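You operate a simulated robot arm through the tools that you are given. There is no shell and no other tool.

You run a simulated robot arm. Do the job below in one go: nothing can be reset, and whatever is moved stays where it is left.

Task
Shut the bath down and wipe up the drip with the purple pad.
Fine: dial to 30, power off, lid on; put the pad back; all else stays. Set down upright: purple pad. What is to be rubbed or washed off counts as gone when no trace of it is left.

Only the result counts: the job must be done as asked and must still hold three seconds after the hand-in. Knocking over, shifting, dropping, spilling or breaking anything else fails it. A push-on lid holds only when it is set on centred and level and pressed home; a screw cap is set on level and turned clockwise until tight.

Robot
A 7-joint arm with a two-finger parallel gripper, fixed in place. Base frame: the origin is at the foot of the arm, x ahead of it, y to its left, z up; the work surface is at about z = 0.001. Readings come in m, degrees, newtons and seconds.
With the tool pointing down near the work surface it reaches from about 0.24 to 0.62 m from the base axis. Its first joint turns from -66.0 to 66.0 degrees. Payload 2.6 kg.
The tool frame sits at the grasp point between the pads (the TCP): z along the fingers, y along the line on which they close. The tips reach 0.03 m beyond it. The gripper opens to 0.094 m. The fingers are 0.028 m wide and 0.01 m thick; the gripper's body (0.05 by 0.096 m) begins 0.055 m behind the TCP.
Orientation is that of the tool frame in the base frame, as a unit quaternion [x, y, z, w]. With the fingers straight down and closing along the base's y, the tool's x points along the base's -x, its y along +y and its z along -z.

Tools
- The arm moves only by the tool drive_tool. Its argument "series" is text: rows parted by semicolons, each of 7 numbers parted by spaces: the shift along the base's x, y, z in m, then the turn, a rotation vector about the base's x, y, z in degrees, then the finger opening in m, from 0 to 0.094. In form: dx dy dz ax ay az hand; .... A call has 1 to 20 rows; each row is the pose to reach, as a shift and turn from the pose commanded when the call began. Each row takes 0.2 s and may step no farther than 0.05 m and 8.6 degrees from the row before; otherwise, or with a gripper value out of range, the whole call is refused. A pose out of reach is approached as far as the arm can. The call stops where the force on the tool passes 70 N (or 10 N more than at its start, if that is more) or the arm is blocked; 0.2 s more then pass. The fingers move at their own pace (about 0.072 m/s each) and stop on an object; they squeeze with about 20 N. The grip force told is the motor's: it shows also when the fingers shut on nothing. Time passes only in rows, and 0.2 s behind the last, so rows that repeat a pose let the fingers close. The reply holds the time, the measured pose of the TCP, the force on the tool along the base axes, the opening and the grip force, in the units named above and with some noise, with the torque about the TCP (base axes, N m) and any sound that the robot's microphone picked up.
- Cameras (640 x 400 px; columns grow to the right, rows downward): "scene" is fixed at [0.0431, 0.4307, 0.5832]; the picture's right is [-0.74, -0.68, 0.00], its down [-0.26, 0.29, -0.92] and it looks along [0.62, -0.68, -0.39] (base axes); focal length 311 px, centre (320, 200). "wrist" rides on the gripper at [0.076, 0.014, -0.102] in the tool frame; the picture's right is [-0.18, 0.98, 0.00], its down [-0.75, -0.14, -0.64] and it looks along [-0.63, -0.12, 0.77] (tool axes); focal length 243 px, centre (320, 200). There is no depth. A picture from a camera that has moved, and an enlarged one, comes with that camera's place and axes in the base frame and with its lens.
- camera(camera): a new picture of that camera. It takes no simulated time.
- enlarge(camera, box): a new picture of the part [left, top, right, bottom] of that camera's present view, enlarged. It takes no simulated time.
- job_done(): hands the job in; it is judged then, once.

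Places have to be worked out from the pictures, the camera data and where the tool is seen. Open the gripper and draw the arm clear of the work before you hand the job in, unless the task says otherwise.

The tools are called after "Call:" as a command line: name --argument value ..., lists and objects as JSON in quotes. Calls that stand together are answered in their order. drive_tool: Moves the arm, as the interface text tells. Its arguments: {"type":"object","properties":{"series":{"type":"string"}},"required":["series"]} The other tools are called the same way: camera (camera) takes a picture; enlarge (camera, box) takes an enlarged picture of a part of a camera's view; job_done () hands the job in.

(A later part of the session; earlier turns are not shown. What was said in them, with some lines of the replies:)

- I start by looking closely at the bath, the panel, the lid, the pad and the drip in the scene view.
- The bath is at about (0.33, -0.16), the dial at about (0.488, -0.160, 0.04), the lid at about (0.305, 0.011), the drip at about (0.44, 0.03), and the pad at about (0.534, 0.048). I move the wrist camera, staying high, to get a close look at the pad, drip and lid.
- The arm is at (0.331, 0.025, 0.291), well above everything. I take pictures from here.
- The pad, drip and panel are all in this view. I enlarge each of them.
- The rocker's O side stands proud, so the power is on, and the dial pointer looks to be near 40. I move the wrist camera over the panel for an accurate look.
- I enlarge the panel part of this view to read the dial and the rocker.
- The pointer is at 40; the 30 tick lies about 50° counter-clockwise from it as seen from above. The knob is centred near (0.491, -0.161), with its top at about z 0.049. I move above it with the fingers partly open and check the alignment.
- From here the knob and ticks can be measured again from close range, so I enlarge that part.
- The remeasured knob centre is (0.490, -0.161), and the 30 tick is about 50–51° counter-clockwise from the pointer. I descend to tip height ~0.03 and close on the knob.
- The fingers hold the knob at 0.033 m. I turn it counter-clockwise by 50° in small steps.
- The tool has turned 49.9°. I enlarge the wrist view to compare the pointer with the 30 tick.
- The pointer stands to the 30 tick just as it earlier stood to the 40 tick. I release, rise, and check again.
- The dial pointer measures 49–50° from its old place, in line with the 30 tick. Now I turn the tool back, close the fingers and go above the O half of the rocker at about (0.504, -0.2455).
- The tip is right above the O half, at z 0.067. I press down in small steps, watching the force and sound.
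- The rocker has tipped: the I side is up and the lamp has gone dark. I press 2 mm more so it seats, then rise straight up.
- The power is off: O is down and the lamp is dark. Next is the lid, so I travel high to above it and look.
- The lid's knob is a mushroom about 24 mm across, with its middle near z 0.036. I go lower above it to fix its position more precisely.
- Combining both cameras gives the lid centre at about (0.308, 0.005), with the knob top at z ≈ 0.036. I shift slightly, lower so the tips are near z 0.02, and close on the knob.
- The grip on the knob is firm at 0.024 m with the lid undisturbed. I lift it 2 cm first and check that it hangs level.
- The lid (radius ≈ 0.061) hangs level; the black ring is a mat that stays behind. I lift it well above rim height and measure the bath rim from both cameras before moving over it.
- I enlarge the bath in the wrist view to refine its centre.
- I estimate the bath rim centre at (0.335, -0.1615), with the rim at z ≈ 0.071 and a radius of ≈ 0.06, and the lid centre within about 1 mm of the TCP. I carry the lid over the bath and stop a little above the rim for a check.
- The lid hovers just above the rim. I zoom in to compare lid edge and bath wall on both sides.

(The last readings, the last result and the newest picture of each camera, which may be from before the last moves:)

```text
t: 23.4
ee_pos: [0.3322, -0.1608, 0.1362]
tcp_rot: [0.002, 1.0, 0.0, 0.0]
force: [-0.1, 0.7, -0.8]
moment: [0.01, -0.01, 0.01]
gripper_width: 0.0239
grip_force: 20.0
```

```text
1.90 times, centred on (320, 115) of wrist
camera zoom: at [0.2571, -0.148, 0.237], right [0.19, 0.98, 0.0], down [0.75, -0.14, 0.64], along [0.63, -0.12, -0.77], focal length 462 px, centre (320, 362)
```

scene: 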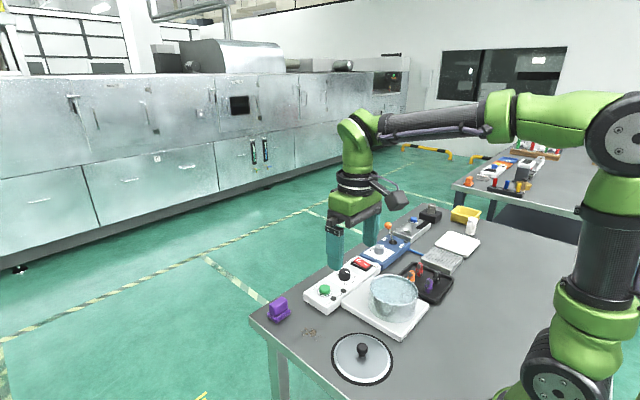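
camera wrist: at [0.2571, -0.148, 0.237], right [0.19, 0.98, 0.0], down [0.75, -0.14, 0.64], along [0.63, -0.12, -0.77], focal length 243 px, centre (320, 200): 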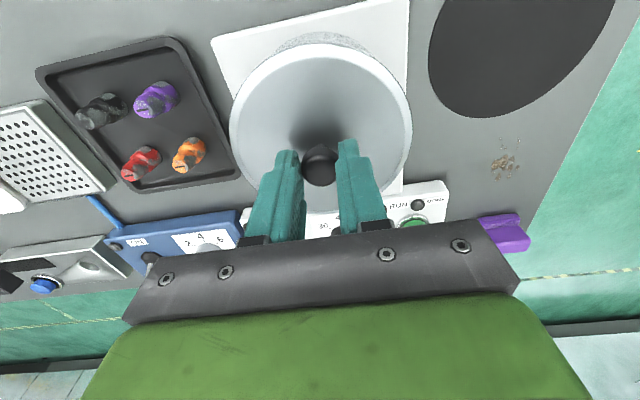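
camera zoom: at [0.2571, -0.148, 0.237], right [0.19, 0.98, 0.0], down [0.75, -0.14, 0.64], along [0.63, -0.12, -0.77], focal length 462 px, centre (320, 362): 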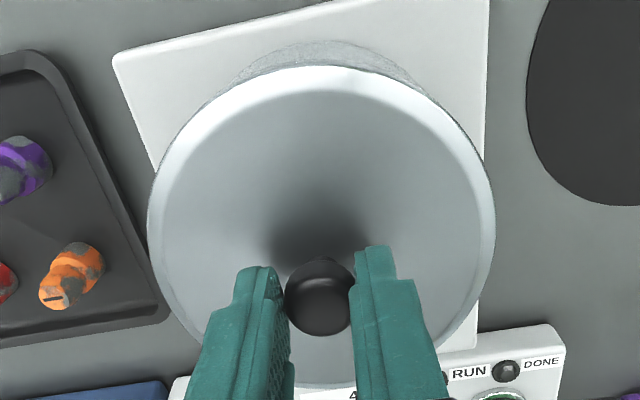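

Call:
enlarge --camera "scene" --box '[385, 262, 448, 325]'

Call:
enlarge --camera "scene" --box '[378, 258, 452, 332]'

```text
6.35 times, centred on (416, 294) of scene
camera zoom: at [0.0431, 0.4307, 0.5832], right [-0.74, -0.68, 0.0], down [-0.26, 0.29, -0.92], along [0.62, -0.68, -0.39], focal length 1975 px, centre (-293, -394)
```

zoom: 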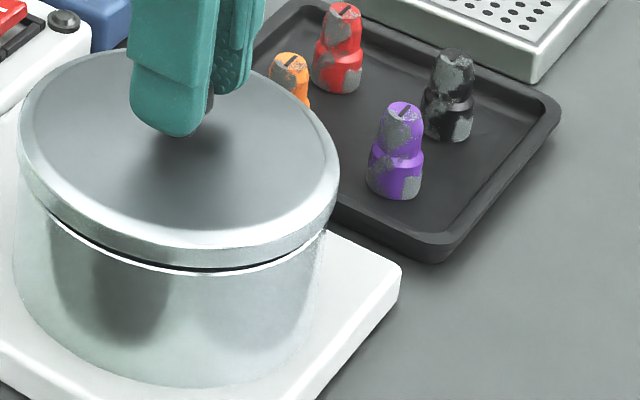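

```text
5.41 times, centred on (415, 295) of scene
camera zoom: at [0.0431, 0.4307, 0.5832], right [-0.74, -0.68, 0.0], down [-0.26, 0.29, -0.92], along [0.62, -0.68, -0.39], focal length 1682 px, centre (-194, -314)
```

zoom: 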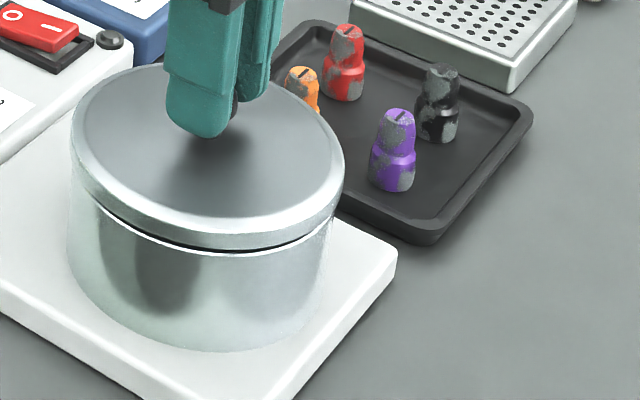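

Call:
enlarge --camera "wrist" --box '[260, 20, 390, 90]'

Call:
enlarge --camera "scene" --box '[360, 275, 410, 320]'

Call:
enlarge --camera "scene" --box '[400, 275, 450, 320]'

```text
4.92 times, centred on (325, 55) of wrist
camera zoom: at [0.2571, -0.148, 0.237], right [0.19, 0.98, 0.0], down [0.75, -0.14, 0.64], along [0.63, -0.12, -0.77], focal length 1194 px, centre (295, 914)
```

zoom: 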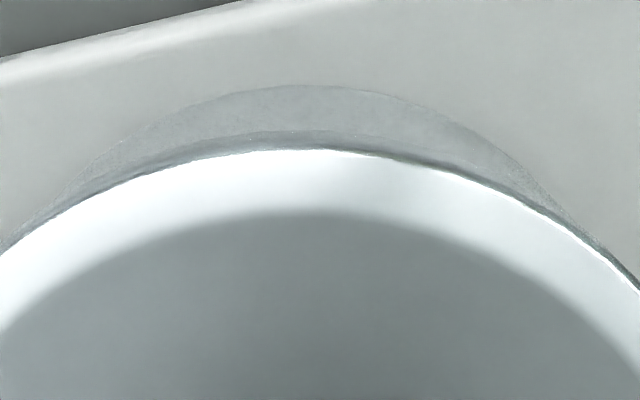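

```text
8.89 times, centred on (385, 298) of scene
camera zoom: at [0.0431, 0.4307, 0.5832], right [-0.74, -0.68, 0.0], down [-0.26, 0.29, -0.92], along [0.62, -0.68, -0.39], focal length 2765 px, centre (-258, -667)
```

zoom: 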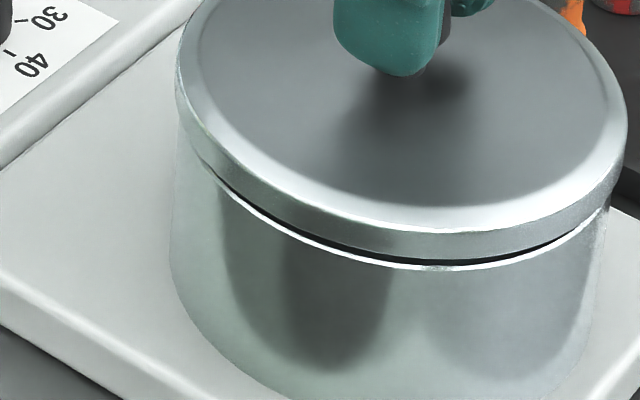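

```text
8.89 times, centred on (425, 298) of scene
camera zoom: at [0.0431, 0.4307, 0.5832], right [-0.74, -0.68, 0.0], down [-0.26, 0.29, -0.92], along [0.62, -0.68, -0.39], focal length 2765 px, centre (-613, -667)
```

zoom: 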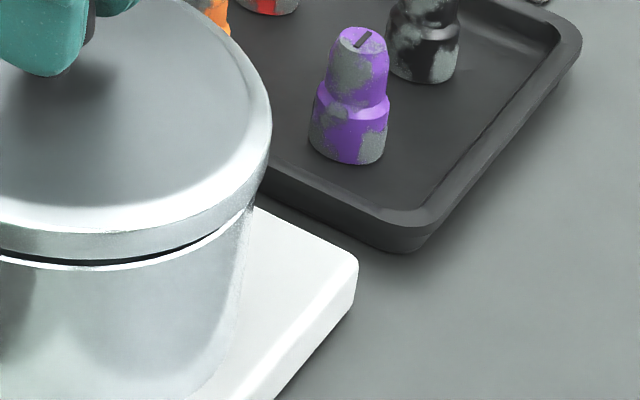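

The lid looks parallel to the rim, and comparing the edges suggests it should move about 1–2 mm toward +y. I make that correction, lower 5 mm, and look again.

Call:
drive_tool --series "0.0004 0.0015 0 0 0 0 0.01; 0.0004 0.0015 -0.003 0 0 0 0.01; 0.0004 0.0015 -0.005 0 0 0 0.01; 0.0004 0.0015 -0.005 0 0 0 0.01"

Call:
enlarge --camera "scene" --box '[360, 275, 410, 320]'

Call:
enlarge --camera "scene" --box '[385, 262, 448, 325]'

Call:
enlarge --camera "wrist" --box '[260, 20, 390, 90]'

```text
t: 24.4
ee_pos: [0.3334, -0.1596, 0.1317]
tcp_rot: [0.0, 1.0, 0.0, 0.0]
force: [-0.2, -0.1, -0.7]
moment: [0.03, 0.0, -0.01]
gripper_width: 0.0236
grip_force: 19.2
```

```text
8.89 times, centred on (385, 298) of scene
camera zoom: at [0.0431, 0.4307, 0.5832], right [-0.74, -0.68, 0.0], down [-0.26, 0.29, -0.92], along [0.62, -0.68, -0.39], focal length 2765 px, centre (-258, -667)
```

zoom: 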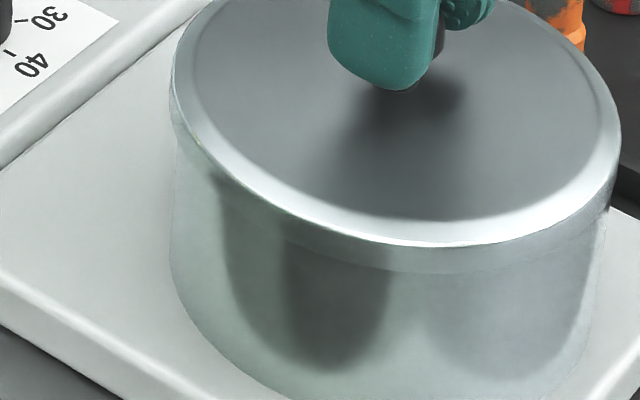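

```text
6.35 times, centred on (416, 294) of scene
camera zoom: at [0.0431, 0.4307, 0.5832], right [-0.74, -0.68, 0.0], down [-0.26, 0.29, -0.92], along [0.62, -0.68, -0.39], focal length 1975 px, centre (-293, -394)
```

zoom: 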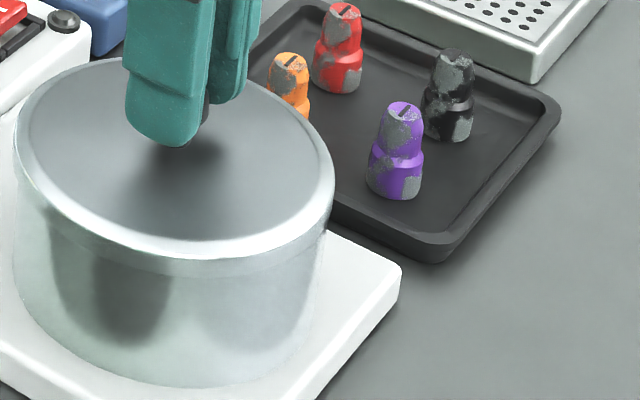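

```text
4.92 times, centred on (325, 55) of wrist
camera zoom: at [0.2577, -0.1466, 0.2328], right [0.18, 0.98, 0.0], down [0.75, -0.14, 0.64], along [0.63, -0.12, -0.77], focal length 1194 px, centre (295, 914)
```

zoom: 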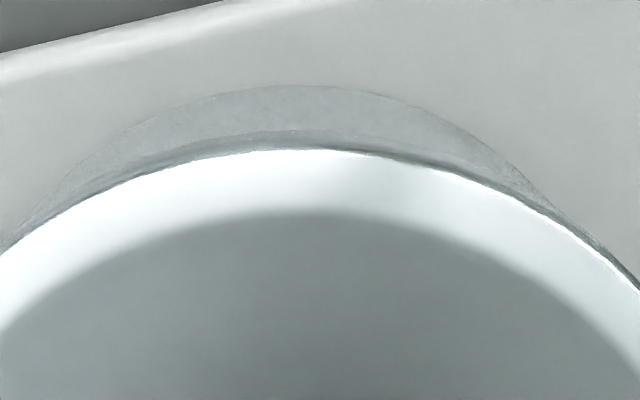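

There is no contact yet, and the skirt edge now hides the rim. I keep lowering in small steps until I feel contact.

Call:
drive_tool --series "0 0 -0.001 0 0 0 0.01; 0 0 -0.002 0 0 0 0.01; 0 0 -0.003 0 0 0 0.01; 0 0 -0.004 0 0 0 0.01; 0 0 -0.004 0 0 0 0.01"

Call:
enlarge --camera "scene" --box '[360, 275, 410, 320]'

Call:
enlarge --camera "scene" --box '[400, 275, 450, 320]'

```text
t: 25.6
ee_pos: [0.3336, -0.1598, 0.1278]
tcp_rot: [0.001, 1.0, 0.0, 0.0]
force: [0.1, 0.7, -0.7]
moment: [0.0, -0.03, 0.03]
gripper_width: 0.0237
grip_force: 19.9
```

```text
8.89 times, centred on (385, 298) of scene
camera zoom: at [0.0431, 0.4307, 0.5832], right [-0.74, -0.68, 0.0], down [-0.26, 0.29, -0.92], along [0.62, -0.68, -0.39], focal length 2765 px, centre (-258, -667)
```

zoom: 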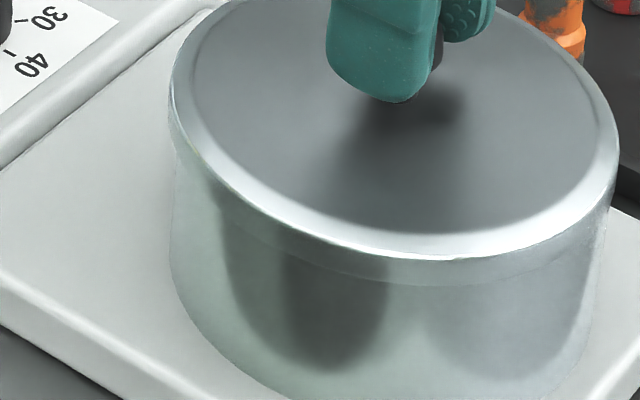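

```text
8.89 times, centred on (425, 298) of scene
camera zoom: at [0.0431, 0.4307, 0.5832], right [-0.74, -0.68, 0.0], down [-0.26, 0.29, -0.92], along [0.62, -0.68, -0.39], focal length 2765 px, centre (-613, -667)
```

zoom: 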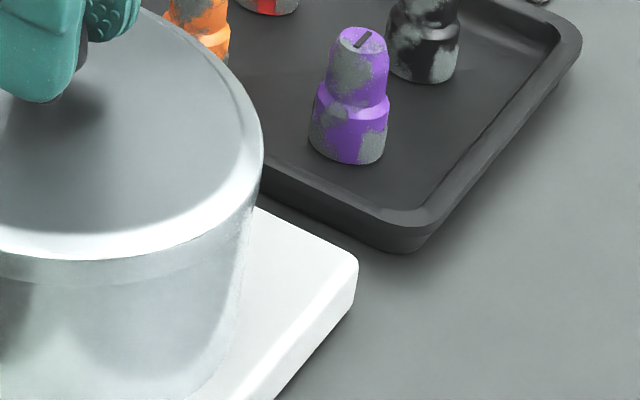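

The skirt is passing down around the rim with no side force, so the alignment is good. I continue lowering to contact.

Call:
drive_tool --series "0 0 -0.0015 0 0 0 0.01; 0 0 -0.003 0 0 0 0.01; 0 0 -0.0045 0 0 0 0.01; 0 0 -0.006 0 0 0 0.01; 0 0 -0.006 0 0 0 0.01"

Call:
enlarge --camera "scene" --box '[360, 275, 410, 320]'

```text
t: 26.8
ee_pos: [0.3339, -0.1604, 0.1219]
tcp_rot: [0.001, 1.0, 0.0, 0.001]
force: [-8.1, 2.3, 22.3]
moment: [0.08, 0.13, -0.03]
gripper_width: 0.0239
grip_force: 19.6
heard: snap
```

```text
8.89 times, centred on (385, 298) of scene
camera zoom: at [0.043, 0.4307, 0.5832], right [-0.74, -0.68, 0.0], down [-0.26, 0.29, -0.92], along [0.62, -0.68, -0.39], focal length 2765 px, centre (-258, -667)
```

zoom: 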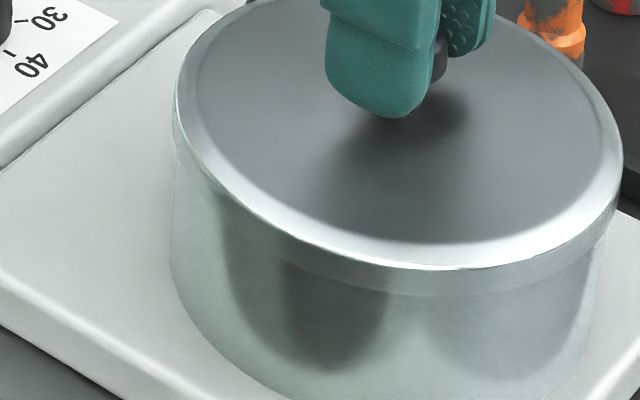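

A snap was heard with 22 N upward, so the lid is home. I release, rise straight up and check that it sits level.

Call:
drive_tool --series "0 0 0 0 0 0 0.02; 0 0 0 0 0 0 0.05; 0 0 0 0 0 0 0.06; 0 0 0.01 0 0 0 0.06; 0 0 0.04 0 0 0 0.06; 0 0 0.07 0 0 0 0.06; 0 0 0.1 0 0 0 0.06; 0 0 0.1 0 0 0 0.06"

Call:
enlarge --camera "scene" --box '[350, 255, 450, 335]'

Call:
camera --camera "wrist"

```text
t: 28.6
ee_pos: [0.3327, -0.1599, 0.2214]
tcp_rot: [0.0, 1.0, 0.0, 0.001]
force: [-0.7, 0.2, -0.3]
moment: [0.0, -0.01, -0.03]
gripper_width: 0.0603
grip_force: 0.1
```

```text
5.00 times, centred on (400, 295) of scene
camera zoom: at [0.0431, 0.4307, 0.5832], right [-0.74, -0.68, 0.0], down [-0.26, 0.29, -0.92], along [0.62, -0.68, -0.39], focal length 1556 px, centre (-80, -275)
```

zoom: 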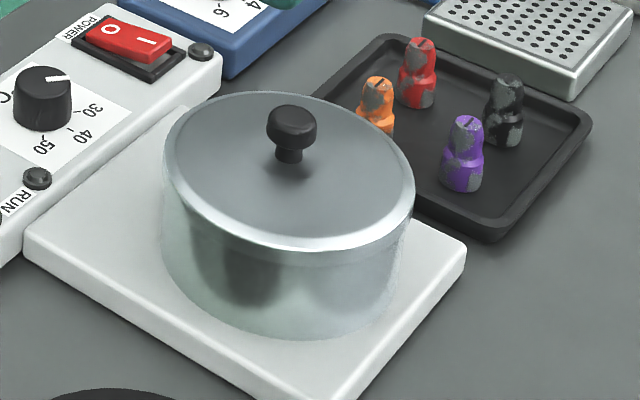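

```text
taken
camera wrist: at [0.2566, -0.1461, 0.3219], right [0.18, 0.98, 0.0], down [0.75, -0.14, 0.64], along [0.63, -0.12, -0.77], focal length 243 px, centre (320, 200)
```

wrist: 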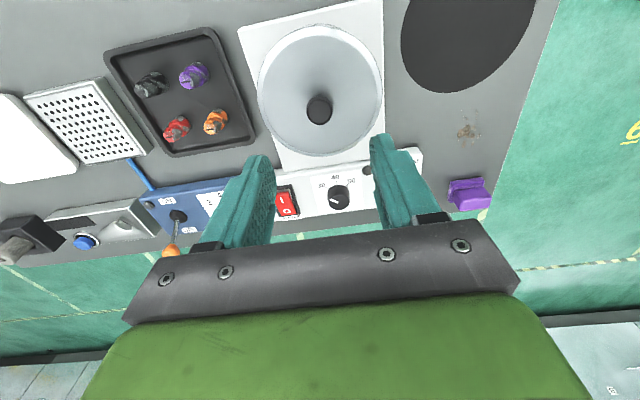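

The lid sits level and centred. To be sure it is fully home, I close the fingers and press lightly straight down on the knob's top.

Call:
drive_tool --series "0.001 0 -0.03 0 0 0 0.03; 0.001 0 -0.06 0 0 0 0.0; 0.001 0 -0.073 0 0 0 0.0; 0.001 0 -0.077 0 0 0 0.0; 0.001 0 -0.08 0 0 0 0.0; 0.001 0 -0.082 0 0 0 0.0"

Call:
enlarge --camera "scene" --box '[350, 240, 450, 330]'

```text
t: 30.0
ee_pos: [0.334, -0.1587, 0.1384]
tcp_rot: [0.001, 1.0, 0.0, 0.0]
force: [-0.5, -0.3, -0.2]
moment: [-0.01, 0.02, -0.02]
gripper_width: 0.0
grip_force: 20.2
```

```text
4.44 times, centred on (400, 285) of scene
camera zoom: at [0.0431, 0.4307, 0.5832], right [-0.74, -0.68, 0.0], down [-0.26, 0.29, -0.92], along [0.62, -0.68, -0.39], focal length 1383 px, centre (-36, -178)
```

zoom: 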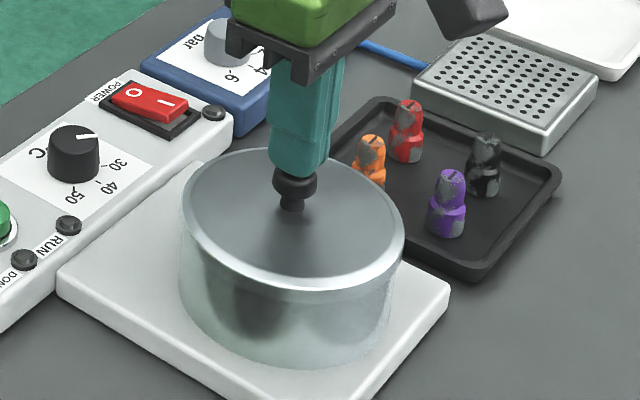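

The fingertips are just above the knob with no contact yet. I go on down in 1 mm steps.

Call:
drive_tool --series "0 0 -0.0015 0 0 0 0; 0 0 -0.003 0 0 0 0; 0 0 -0.0045 0 0 0 0; 0 0 -0.0055 0 0 0 0"

```text
t: 31.0
ee_pos: [0.3339, -0.1598, 0.1373]
tcp_rot: [0.002, 1.0, 0.0, 0.003]
force: [-20.1, 8.0, 45.1]
moment: [0.21, 0.65, 0.1]
gripper_width: 0.0
grip_force: 19.8
```

At 45 N the knob does not give, so the lid is fully home. I lift off and check it.

Call:
drive_tool --series "0 0 0.01 0 0 0 0; 0 0 0.04 0 0 0 0; 0 0 0.08 0 0 0 0; 0 0 0.11 0 0 0 0.02; 0 0 0.11 0 0 0 0.04"

Call:
enlarge --camera "scene" --box '[350, 255, 450, 335]'

```text
t: 32.2
ee_pos: [0.335, -0.1583, 0.2425]
tcp_rot: [-0.001, 1.0, 0.0, 0.0]
force: [0.1, -0.8, 0.3]
moment: [0.01, 0.03, -0.02]
gripper_width: 0.0402
grip_force: 0.0
```

```text
5.00 times, centred on (400, 295) of scene
camera zoom: at [0.0431, 0.4307, 0.5832], right [-0.74, -0.68, 0.0], down [-0.26, 0.29, -0.92], along [0.62, -0.68, -0.39], focal length 1556 px, centre (-80, -275)
```

zoom: 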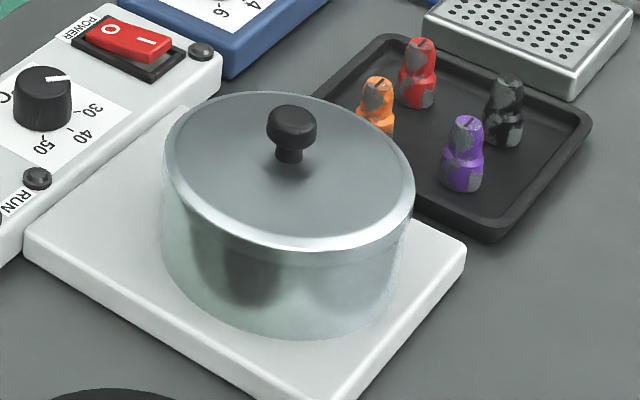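

The lid is unchanged. Now I go to view the pad and drip from above with open fingers.

Call:
drive_tool --series "0.023 0.029 0 0 0 0 0.06; 0.047 0.058 0 0 0 0 0.07; 0.07 0.088 0 0 0 0 0.07; 0.094 0.117 0 0 0 0 0.07; 0.118 0.146 -0.01 0 0 0 0.07; 0.141 0.176 -0.02 0 0 0 0.07; 0.165 0.205 -0.03 0 0 0 0.07; 0.165 0.205 -0.04 0 0 0 0.07; 0.165 0.205 -0.04 0 0 0 0.07"

Call:
camera --camera "wrist"

Call:
enlarge --camera "scene" --box '[250, 285, 320, 345]'

```text
t: 34.2
ee_pos: [0.4974, 0.0462, 0.2028]
tcp_rot: [0.001, 1.0, -0.001, 0.0]
force: [-0.3, 0.0, 0.4]
moment: [0.01, 0.01, -0.02]
gripper_width: 0.07
grip_force: 0.1
```

```text
taken
camera wrist: at [0.4226, 0.0592, 0.3041], right [0.19, 0.98, 0.0], down [0.75, -0.14, 0.64], along [0.63, -0.12, -0.77], focal length 243 px, centre (320, 200)
```

wrist: 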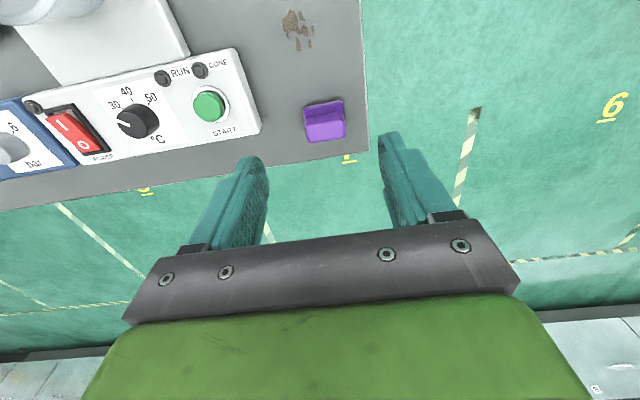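

```text
6.67 times, centred on (285, 315) of scene
camera zoom: at [0.0431, 0.4307, 0.5832], right [-0.74, -0.68, 0.0], down [-0.26, 0.29, -0.92], along [0.62, -0.68, -0.39], focal length 2074 px, centre (553, -567)
```

zoom: 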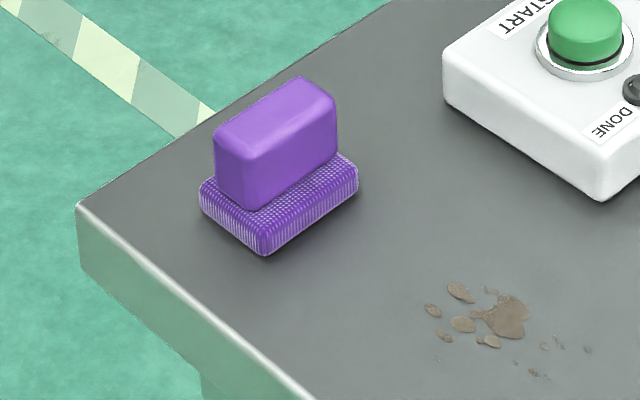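

Call:
enlarge --camera "wrist" --box '[290, 80, 370, 160]'

Call:
enlarge --camera "wrist" --box '[250, 0, 370, 70]'

```text
5.00 times, centred on (330, 120) of wrist
camera zoom: at [0.4226, 0.0592, 0.3041], right [0.19, 0.98, 0.0], down [0.75, -0.14, 0.64], along [0.63, -0.12, -0.77], focal length 1213 px, centre (270, 600)
```

zoom: 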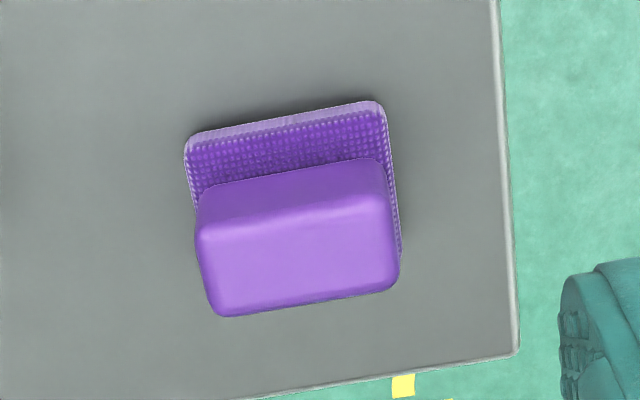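

```text
5.33 times, centred on (310, 35) of wrist
camera zoom: at [0.4226, 0.0592, 0.3041], right [0.19, 0.98, 0.0], down [0.75, -0.14, 0.64], along [0.63, -0.12, -0.77], focal length 1294 px, centre (373, 1080)
```

zoom: 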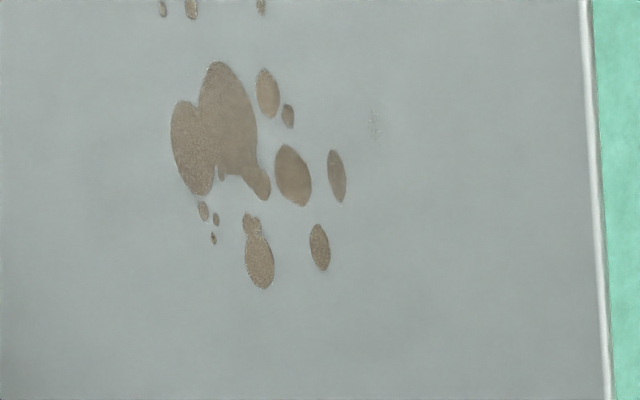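

The pad's handle is about 44 mm long in y and 20 mm thick in x, centred near (0.5405, 0.0445), with its top at z ≈ 0.039. The base is about 12 mm thick. I go down to hover with the fingers either side of the handle.

Call:
drive_tool --series "0.021 0 -0.03 0 0 0 0.07; 0.042 -0.0005 -0.07 0 0 0 0.07; 0.042 -0.0005 -0.105 0 0 0 0.07; 0.042 -0.0005 -0.12 0 0 0 0.07; 0.042 -0.0005 -0.12 0 0 0 0.07"

Call:
camera --camera "wrist"

Call:
enlarge --camera "scene" --box '[245, 265, 335, 345]'

```text
t: 35.4
ee_pos: [0.5427, 0.0459, 0.0833]
tcp_rot: [0.001, 1.0, 0.0, 0.0]
force: [0.5, 0.6, 0.0]
moment: [-0.04, -0.02, -0.04]
gripper_width: 0.0701
grip_force: 0.1
```

```text
taken
camera wrist: at [0.4663, 0.0586, 0.1849], right [0.18, 0.98, 0.0], down [0.75, -0.14, 0.64], along [0.63, -0.12, -0.77], focal length 243 px, centre (320, 200)
```

wrist: 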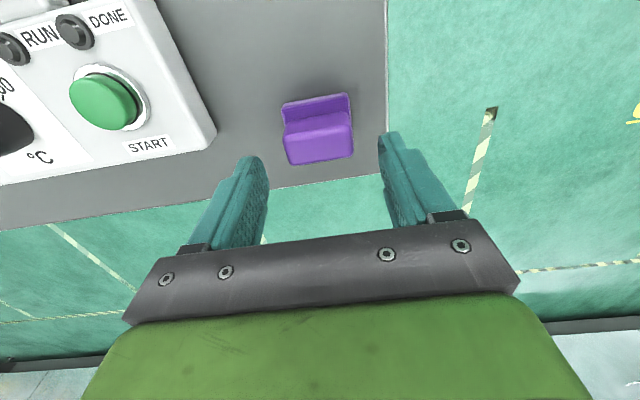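

```text
5.00 times, centred on (290, 305) of scene
camera zoom: at [0.0431, 0.4307, 0.5832], right [-0.74, -0.68, 0.0], down [-0.26, 0.29, -0.92], along [0.62, -0.68, -0.39], focal length 1556 px, centre (470, -325)
```

zoom: 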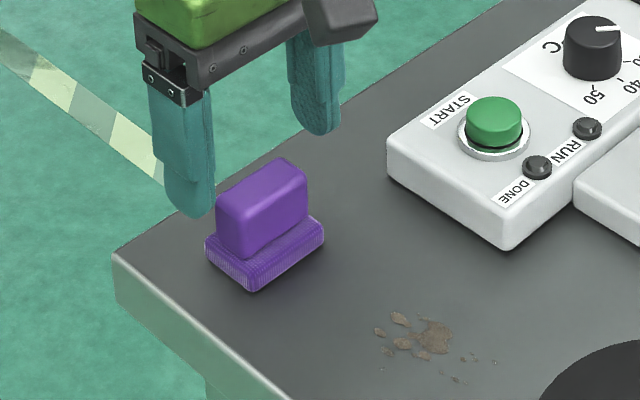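

Call:
enlarge --camera "wrist" --box '[265, 75, 375, 175]'

```text
4.00 times, centred on (320, 125) of wrist
camera zoom: at [0.4663, 0.0586, 0.1849], right [0.18, 0.98, 0.0], down [0.75, -0.14, 0.64], along [0.63, -0.12, -0.77], focal length 970 px, centre (320, 500)
```

zoom: 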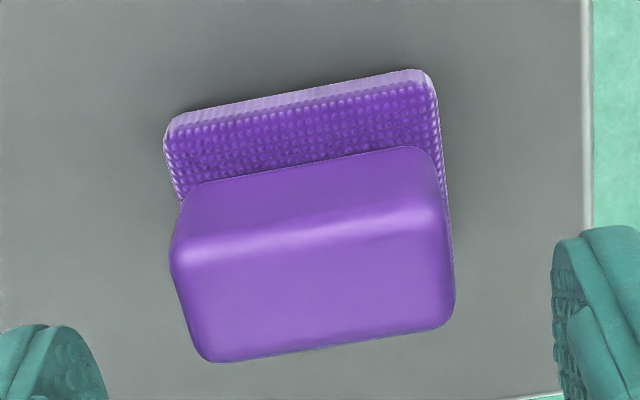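

The handle centre measures (0.541, 0.0445), and the TCP is right above it. I lower so the tips are about 5 mm above the base and close on the handle.

Call:
drive_tool --series "-0.001 0 -0.015 0 0 0 0.07; -0.001 0 -0.028 0 0 0 0.07; -0.001 0 -0.035 0 0 0 0.07; -0.001 0 -0.035 0 0 0 0.055; -0.001 0 -0.035 0 0 0 0.045; -0.001 0 -0.035 0 0 0 0.035; -0.001 0 -0.035 0 0 0 0.03; -0.001 0 -0.035 0 0 0 0.03"

Call:
camera --camera "wrist"

Call:
enlarge --camera "scene" --box '[245, 265, 335, 345]'

```text
t: 37.2
ee_pos: [0.5397, 0.0457, 0.0485]
tcp_rot: [0.001, 1.0, -0.001, 0.0]
force: [-1.0, 0.2, 1.3]
moment: [-0.01, -0.02, 0.02]
gripper_width: 0.0449
grip_force: 19.8
```

```text
taken
camera wrist: at [0.4642, 0.0585, 0.1503], right [0.18, 0.98, 0.0], down [0.75, -0.14, 0.64], along [0.63, -0.12, -0.77], focal length 243 px, centre (320, 200)
```

wrist: 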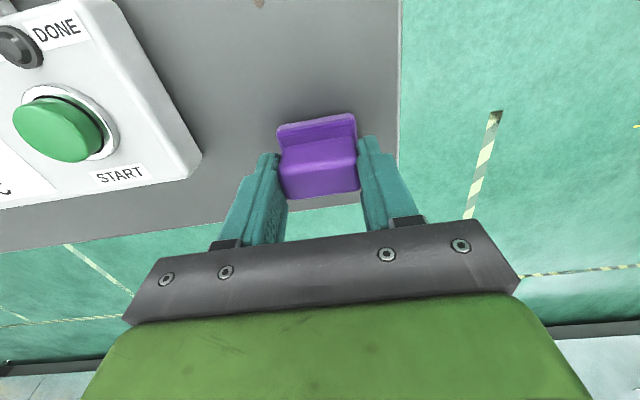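

```text
5.00 times, centred on (290, 305) of scene
camera zoom: at [0.0431, 0.4307, 0.5832], right [-0.74, -0.68, 0.0], down [-0.26, 0.29, -0.92], along [0.62, -0.68, -0.39], focal length 1556 px, centre (470, -325)
```

zoom: 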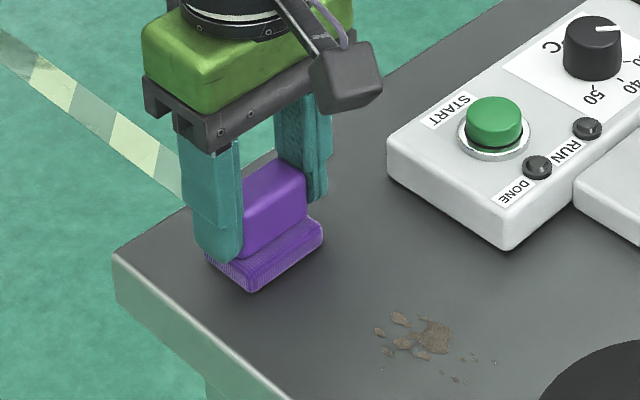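

The pad is held firmly at 0.045 m, with the TCP at (0.540, 0.0445, 0.048). I'll remember this as the pad's home. I lift it, carry it to the near side of the drip, and set it down gently.

Call:
drive_tool --series "0 0 0.01 0 0 0 0.03; 0 0 0.03 0 0 0 0.03; -0.035 -0.004 0.03 0 0 0 0.03; -0.068 -0.0075 0.03 0 0 0 0.03; -0.068 -0.0075 0.012 0 0 0 0.03; -0.068 -0.0075 0.003 0 0 0 0.03; -0.068 -0.0075 0 0 0 0 0.03; -0.068 -0.0075 0 0 0 0 0.03"

Call:
enlarge --camera "scene" --box '[265, 265, 365, 355]'

Call:
camera --camera "wrist"

```text
t: 39.0
ee_pos: [0.4703, 0.0368, 0.0498]
tcp_rot: [0.0, 1.0, 0.0, 0.0]
force: [-0.5, -0.9, -0.7]
moment: [0.01, -0.01, 0.0]
gripper_width: 0.0448
grip_force: 20.0
```

```text
4.44 times, centred on (315, 310) of scene
camera zoom: at [0.0431, 0.4307, 0.5832], right [-0.74, -0.68, 0.0], down [-0.26, 0.29, -0.92], along [0.62, -0.68, -0.39], focal length 1383 px, centre (342, -289)
```

zoom: 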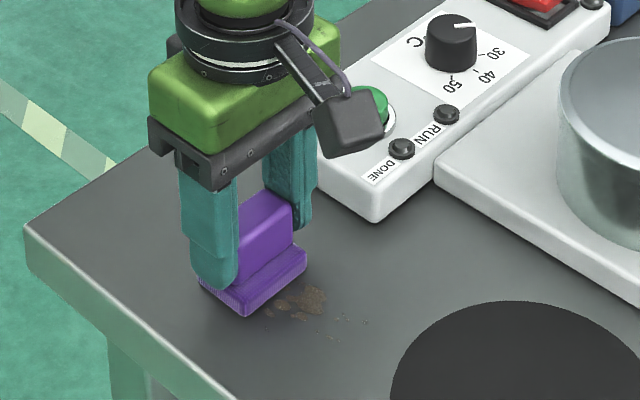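

```text
taken
camera wrist: at [0.3957, 0.0498, 0.1504], right [0.18, 0.98, 0.0], down [0.75, -0.14, 0.64], along [0.63, -0.12, -0.77], focal length 243 px, centre (320, 200)
```

wrist: 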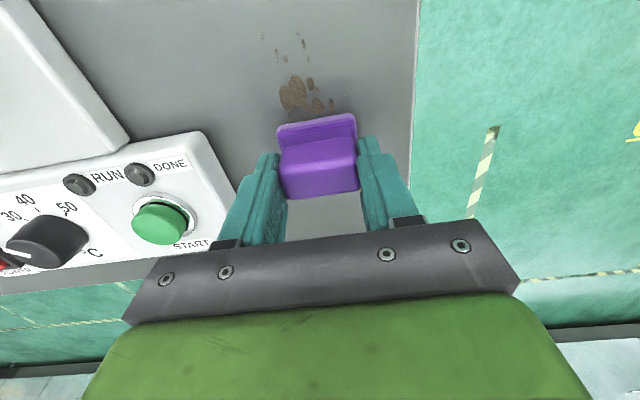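

The pad is at the edge of the drip and hardly touching. I press down slightly and read the force.

Call:
drive_tool --series "0 0 -0.001 0 0 0 0.03; 0 0 -0.002 0 0 0 0.03; 0 0 -0.002 0 0 0 0.03"

```text
t: 39.8
ee_pos: [0.4718, 0.0369, 0.0495]
tcp_rot: [0.001, 1.0, 0.0, 0.002]
force: [-6.5, -1.7, 23.7]
moment: [-0.08, 0.42, -0.05]
gripper_width: 0.0449
grip_force: 19.5
```

That's 24 N, a bit much, so I ease off by 0.8 mm and make the first stroke toward -x over the drip.

Call:
drive_tool --series "0 0 0.0008 0 0 0 0.03; -0.012 0 0.0008 0 0 0 0.03; -0.024 0 0.0008 0 0 0 0.03; -0.036 0 0.0008 0 0 0 0.03; -0.048 0 0.0008 0 0 0 0.03; -0.06 0 0.0008 0 0 0 0.03; -0.07 0 0.0008 0 0 0 0.03; -0.07 0 0.0008 0 0 0 0.03"

Call:
enlarge --camera "scene" --box '[265, 265, 365, 355]'

Call:
camera --camera "wrist"

```text
t: 41.6
ee_pos: [0.4033, 0.0384, 0.0494]
tcp_rot: [0.0, 1.0, -0.001, 0.001]
force: [7.0, -0.1, 19.7]
moment: [0.0, -0.22, -0.02]
gripper_width: 0.0449
grip_force: 20.0
```

```text
4.44 times, centred on (315, 310) of scene
camera zoom: at [0.043, 0.4307, 0.5832], right [-0.74, -0.68, 0.0], down [-0.26, 0.29, -0.92], along [0.62, -0.68, -0.39], focal length 1383 px, centre (342, -289)
```

zoom: 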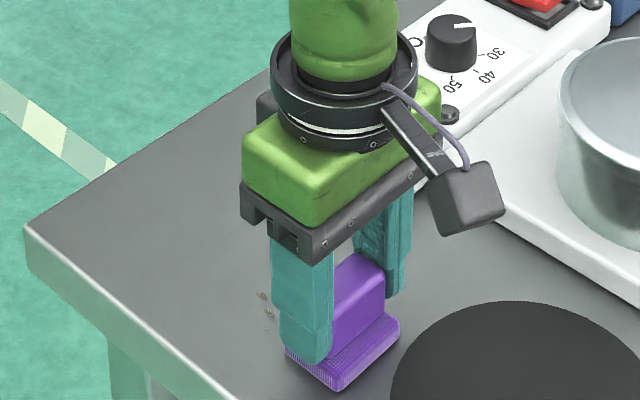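

```text
taken
camera wrist: at [0.327, 0.051, 0.1496], right [0.18, 0.98, 0.0], down [0.75, -0.14, 0.64], along [0.63, -0.12, -0.76], focal length 243 px, centre (320, 200)
```

wrist: 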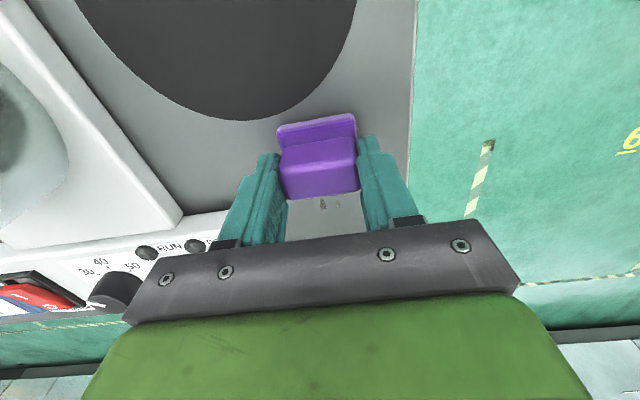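

Most of the drip came off in one stroke; a few spots remain near x ≈ 0.46. I sweep back at y + 8 mm, then return at y − 8 mm, and sweep once more.

Call:
drive_tool --series "0 0.008 0.0004 0 0 0 0.03; 0.014 0.008 0.0004 0 0 0 0.03; 0.028 0.008 0.0004 0 0 0 0.03; 0.042 0.008 0.0004 0 0 0 0.03; 0.056 0.008 0.0004 0 0 0 0.03; 0.07 0.008 0.0004 0 0 0 0.03; 0.08 0.008 0.0004 0 0 0 0.03; 0.08 -0.002 0.0004 0 0 0 0.03; 0.08 -0.01 0.0004 0 0 0 0.03; 0.066 -0.01 0.0004 0 0 0 0.03; 0.052 -0.01 0.0004 0 0 0 0.03; 0.038 -0.01 0.0004 0 0 0 0.03; 0.024 -0.01 0.0004 0 0 0 0.03; 0.01 -0.01 0.0004 0 0 0 0.03; -0.002 -0.01 0.0004 0 0 0 0.03; -0.002 0 0.0004 0 0 0 0.03; 0.012 0 0.0004 0 0 0 0.03; 0.024 0 0.0004 0 0 0 0.03"

Call:
enlarge --camera "scene" --box '[265, 265, 365, 355]'

Call:
camera --camera "wrist"

```text
t: 45.4
ee_pos: [0.4255, 0.0383, 0.0486]
tcp_rot: [0.001, 1.0, 0.001, 0.0]
force: [-8.7, 0.7, 23.8]
moment: [0.01, 0.28, 0.04]
gripper_width: 0.045
grip_force: 20.1
```

```text
4.44 times, centred on (315, 310) of scene
camera zoom: at [0.0429, 0.4307, 0.5832], right [-0.74, -0.68, 0.0], down [-0.26, 0.29, -0.92], along [0.62, -0.68, -0.39], focal length 1383 px, centre (342, -289)
```

zoom: 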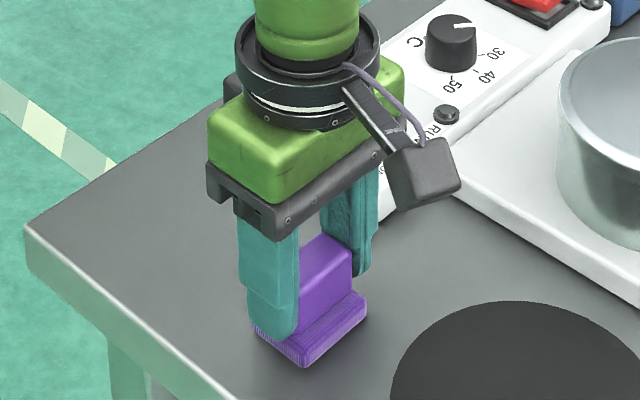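

```text
taken
camera wrist: at [0.3499, 0.0519, 0.1499], right [0.19, 0.98, 0.0], down [0.75, -0.14, 0.64], along [0.63, -0.12, -0.77], focal length 243 px, centre (320, 200)
```

wrist: 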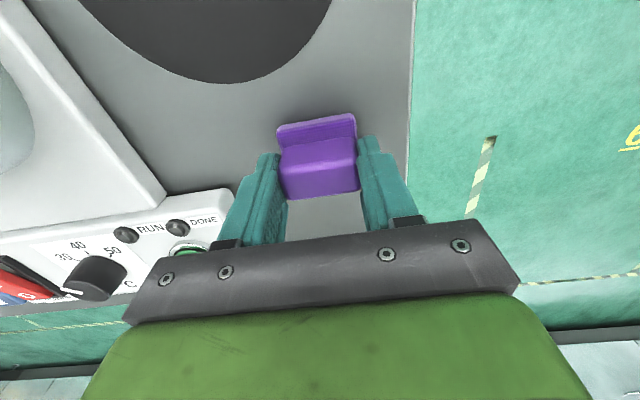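

No visible spots around the pad now. I finish the sweep to +x, then lift the pad to inspect the whole area.

Call:
drive_tool --series "0.014 0 0 0 0 0 0.03; 0.028 0 0 0 0 0 0.03; 0.042 0 0 0 0 0 0.03; 0.055 0 0 0 0 0 0.03; 0.055 0 0.01 0 0 0 0.03; 0.055 0 0.04 0 0 0 0.03; 0.055 0 0.08 0 0 0 0.03; 0.055 0 0.11 0 0 0 0.03; 0.055 0 0.11 0 0 0 0.03"

Call:
camera --camera "wrist"

Call:
enlarge --camera "scene" --box '[265, 285, 365, 355]'

```text
t: 47.4
ee_pos: [0.4798, 0.0385, 0.1575]
tcp_rot: [0.001, 1.0, 0.0, 0.0]
force: [-0.1, 0.0, -0.5]
moment: [-0.01, 0.01, -0.01]
gripper_width: 0.0451
grip_force: 20.0
```

```text
taken
camera wrist: at [0.405, 0.0519, 0.2586], right [0.18, 0.98, 0.0], down [0.75, -0.14, 0.64], along [0.63, -0.12, -0.77], focal length 243 px, centre (320, 200)
```

wrist: 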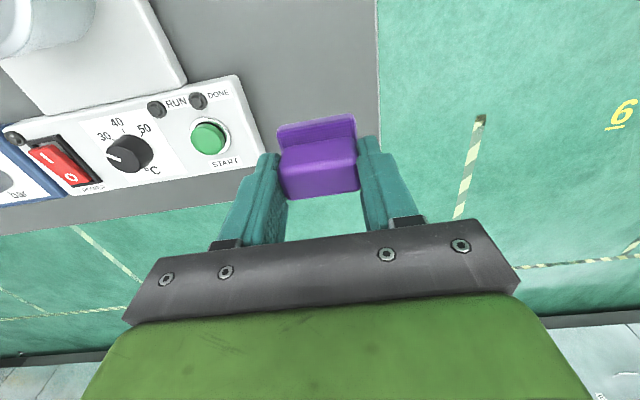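

```text
5.71 times, centred on (315, 320) of scene
camera zoom: at [0.0431, 0.4307, 0.5832], right [-0.74, -0.68, 0.0], down [-0.26, 0.29, -0.92], along [0.62, -0.68, -0.39], focal length 1778 px, centre (349, -486)
```

zoom: 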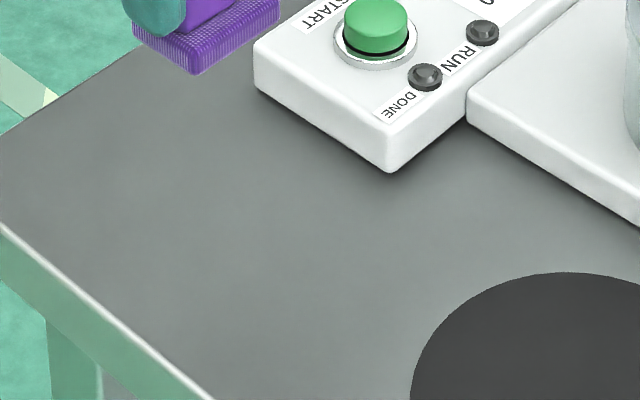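

The table looks clean. I zoom in harder on the spot with both cameras to be sure no trace remains.

Call:
enlarge --camera "scene" --box '[285, 312, 345, 352]'

Call:
enlarge --camera "wrist" --box '[240, 0, 380, 120]'

```text
10.00 times, centred on (315, 332) of scene
camera zoom: at [0.0431, 0.4307, 0.5832], right [-0.74, -0.68, 0.0], down [-0.26, 0.29, -0.92], along [0.62, -0.68, -0.39], focal length 3111 px, centre (370, -1120)
```

zoom: 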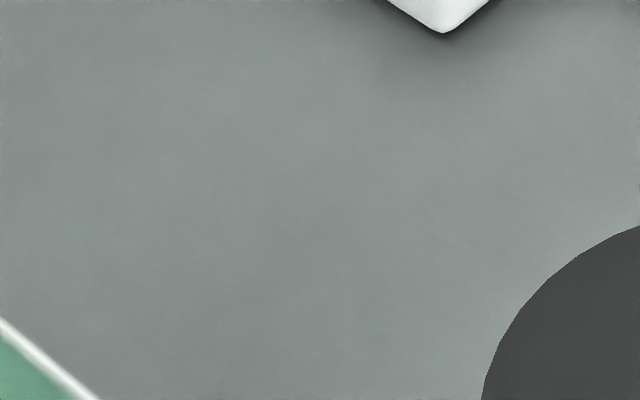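

```text
3.33 times, centred on (310, 60) of wrist
camera zoom: at [0.405, 0.0519, 0.2586], right [0.18, 0.98, 0.0], down [0.75, -0.14, 0.64], along [0.63, -0.12, -0.77], focal length 809 px, centre (353, 667)
```

zoom: 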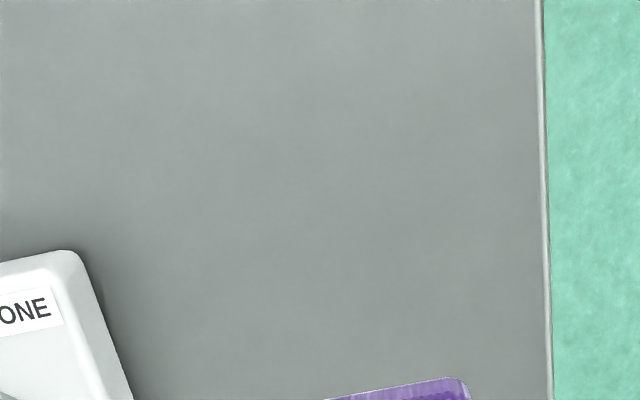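

Both views show a clean table. I carry the pad back above its original place and lower it to the same pose it was picked from.

Call:
drive_tool --series "0.02 0.003 0 0 0 0 0.03; 0.045 0.006 -0.01 0 0 0 0.03; 0.059 0.0075 -0.03 0 0 0 0.03; 0.059 0.0075 -0.06 0 0 0 0.03; 0.059 0.0075 -0.085 0 0 0 0.03; 0.059 0.0075 -0.1 0 0 0 0.03; 0.059 0.0075 -0.106 0 0 0 0.03; 0.059 0.0075 -0.1085 0 0 0 0.03; 0.059 0.0075 -0.1092 0 0 0 0.03; 0.059 0.0075 -0.1092 0 0 0 0.03"

Call:
camera --camera "wrist"

Call:
enlarge --camera "scene" --box '[245, 265, 335, 345]'

```text
t: 49.6
ee_pos: [0.5409, 0.047, 0.0475]
tcp_rot: [0.0, 1.0, 0.0, 0.0]
force: [0.7, -0.7, 0.5]
moment: [-0.03, -0.05, -0.01]
gripper_width: 0.0453
grip_force: 20.6
```

```text
taken
camera wrist: at [0.465, 0.0591, 0.1503], right [0.18, 0.98, 0.0], down [0.75, -0.14, 0.64], along [0.63, -0.12, -0.77], focal length 243 px, centre (320, 200)
```

wrist: 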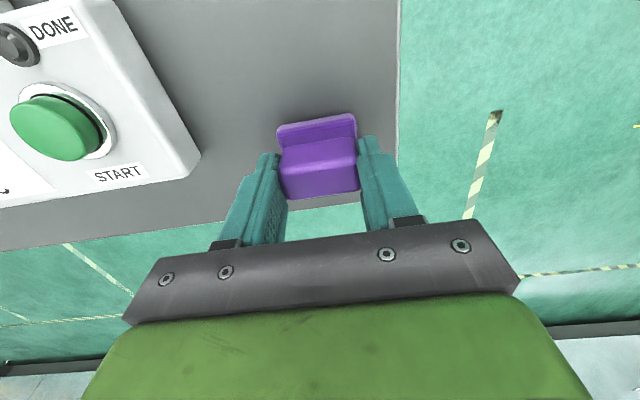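

```text
5.00 times, centred on (290, 305) of scene
camera zoom: at [0.0431, 0.4307, 0.5832], right [-0.74, -0.68, 0.0], down [-0.26, 0.29, -0.92], along [0.62, -0.68, -0.39], focal length 1556 px, centre (470, -325)
```

zoom: 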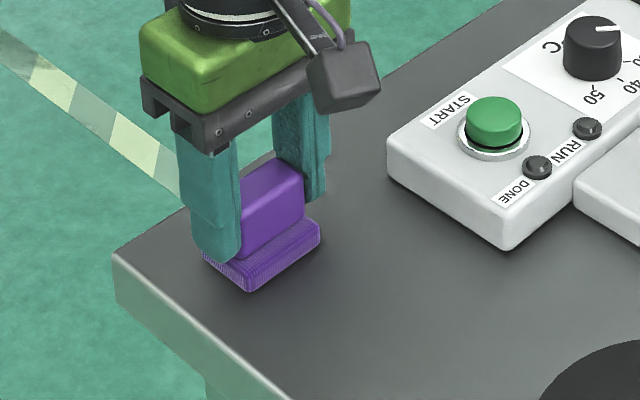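

The pad is back within about 1 mm of its original pose. I make a sub-millimetre correction, touch it down, open the fingers fully and rise.

Call:
drive_tool --series "-0.0006 -0.0006 -0.0003 0 0 0 0.03; -0.0006 -0.0006 -0.0008 0 0 0 0.03; -0.0006 -0.0006 -0.0008 0 0 0 0.05; -0.0006 -0.0006 -0.0008 0 0 0 0.065; -0.0006 -0.0006 -0.0008 0 0 0 0.07; -0.0006 -0.0006 0.01 0 0 0 0.07; -0.0006 -0.0006 0.03 0 0 0 0.07; -0.0006 -0.0006 0.06 0 0 0 0.07; -0.0006 -0.0006 0.1 0 0 0 0.07; -0.0006 -0.0006 0.14 0 0 0 0.07; -0.0006 -0.0006 0.14 0 0 0 0.07"

Call:
enlarge --camera "scene" --box '[250, 285, 320, 345]'

Call:
camera --camera "wrist"

```text
t: 52.0
ee_pos: [0.5419, 0.0445, 0.1892]
tcp_rot: [0.001, 1.0, 0.0, -0.001]
force: [-0.1, -0.1, -0.3]
moment: [-0.01, -0.03, -0.02]
gripper_width: 0.0701
grip_force: 0.0
```

```text
6.67 times, centred on (285, 315) of scene
camera zoom: at [0.0431, 0.4307, 0.5832], right [-0.74, -0.68, 0.0], down [-0.26, 0.29, -0.92], along [0.62, -0.68, -0.39], focal length 2074 px, centre (553, -567)
```

zoom: 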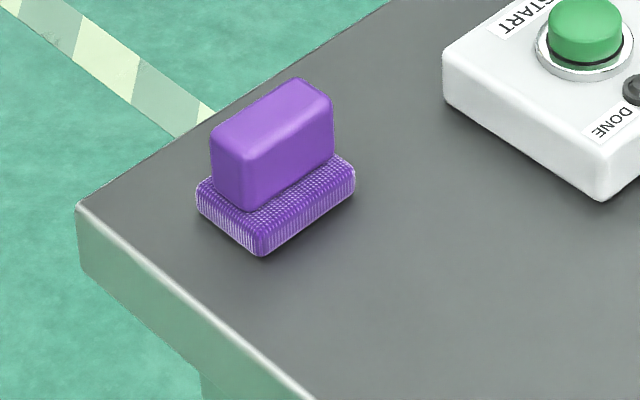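

```text
taken
camera wrist: at [0.4659, 0.0585, 0.291], right [0.18, 0.98, 0.0], down [0.75, -0.14, 0.64], along [0.63, -0.12, -0.77], focal length 243 px, centre (320, 200)
```

wrist: 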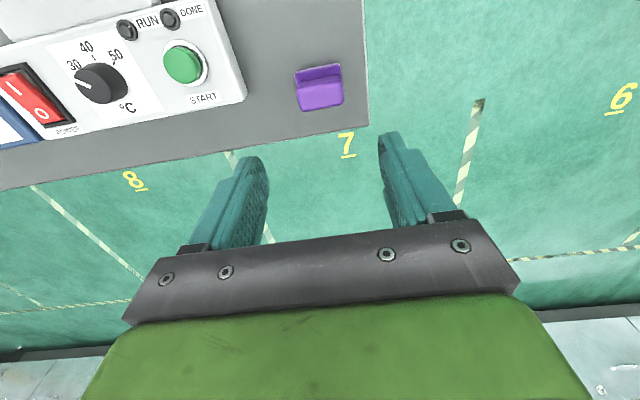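

The pad stands upright about 1 mm from its original spot. I draw the arm clear to its starting pose and check everything a last time.

Call:
drive_tool --series "0 0 0.04 0 0 0 0.08; 0 0 0.08 0 0 0 0.09; -0.025 -0.02 0.11 0 0 0 0.094; -0.055 -0.04 0.13 0 0 0 0.094; -0.085 -0.065 0.15 0 0 0 0.094; -0.115 -0.09 0.17 0 0 0 0.094; -0.145 -0.115 0.185 0 0 0 0.094; -0.175 -0.145 0.195 0 0 0 0.094; -0.2 -0.17 0.2 0 0 0 0.094; -0.21 -0.19 0.2 0 0 0 0.094; -0.21 -0.19 0.2 0 0 0 0.094"

Call:
camera --camera "scene"

Call:
camera --camera "wrist"

Call:
enlarge --camera "scene" --box '[240, 240, 440, 390]'

Call:
enlarge --camera "wrist" --box '[240, 0, 460, 180]'

```text
t: 54.4
ee_pos: [0.3294, -0.1459, 0.3891]
tcp_rot: [0.001, 1.0, 0.0, 0.0]
force: [0.0, 0.1, -0.3]
moment: [0.02, -0.02, -0.02]
gripper_width: 0.094
grip_force: 0.1
```

```text
taken
```

scene: 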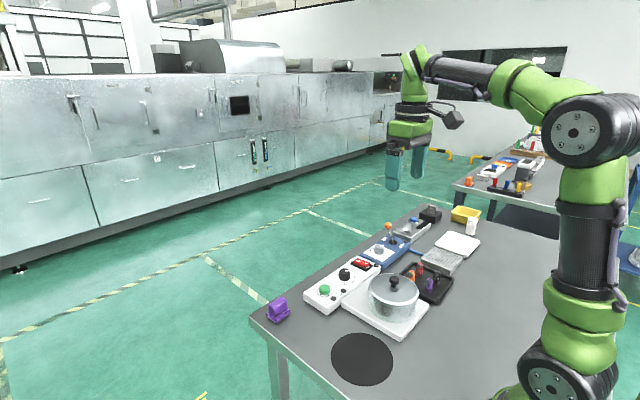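

```text
taken
camera wrist: at [0.2534, -0.1327, 0.4898], right [0.18, 0.98, 0.0], down [0.75, -0.14, 0.64], along [0.63, -0.12, -0.77], focal length 243 px, centre (320, 200)
```

wrist: 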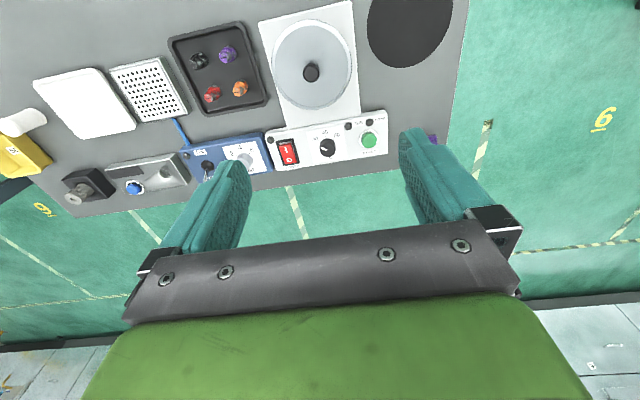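

```text
2.67 times, centred on (340, 315) of scene
camera zoom: at [0.0431, 0.4307, 0.5832], right [-0.74, -0.68, 0.0], down [-0.26, 0.29, -0.92], along [0.62, -0.68, -0.39], focal length 830 px, centre (267, -107)
```

zoom: 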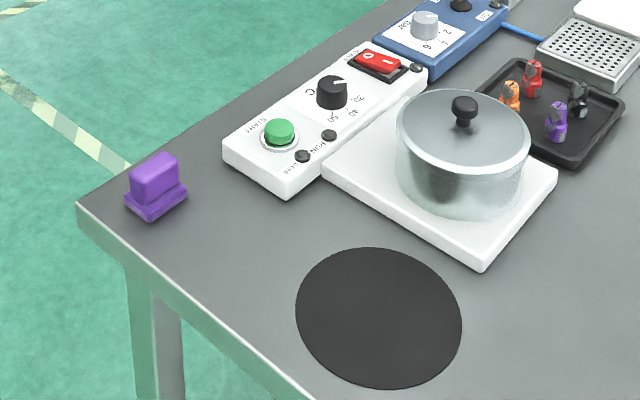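

```text
2.22 times, centred on (350, 90) of wrist
camera zoom: at [0.2534, -0.1327, 0.4898], right [0.18, 0.98, 0.0], down [0.75, -0.14, 0.64], along [0.63, -0.12, -0.77], focal length 539 px, centre (253, 444)
```

zoom: 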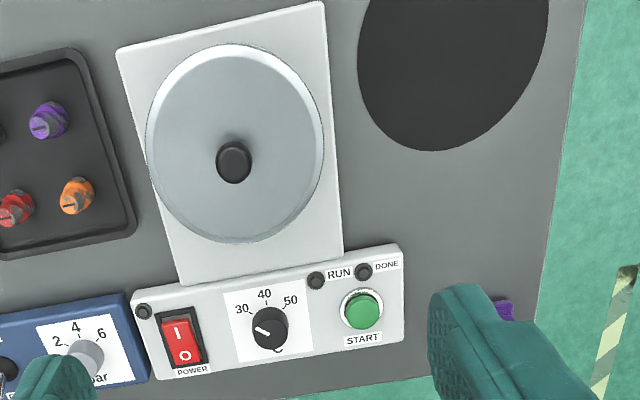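

Everything checks out in the last pictures:
- The dial is at 30.
- The power is off and the lamp is dark.
- The lid is snapped on level.
- The drip is gone.
- The pad is upright in its place.
- The arm is clear with the gripper open.

I hand the job in.

Call:
job_done

```text
The job is handed in.
```

The bath is shut down, the drip is wiped up, and I've handed the job in. I have no verdict back yet.

- **Dial:** turned from 40 to 30. The pointer measures within about 1° of the 30 tick.
- **Power:** off, with the O side of the switch down and its lamp dark.
- **Lid:** on the bath, centred and level. It snapped when it went on and did not move when I pressed it again at 45 N.
- **Drip:** wiped with the purple pad. Close-ups from both cameras show no trace.
- **Pad:** upright, about 1 mm from where it started.

Nothing else looks moved in the last pictures. The black mat the lid was resting on is still in its place. The arm is back near its starting position with the gripper open.
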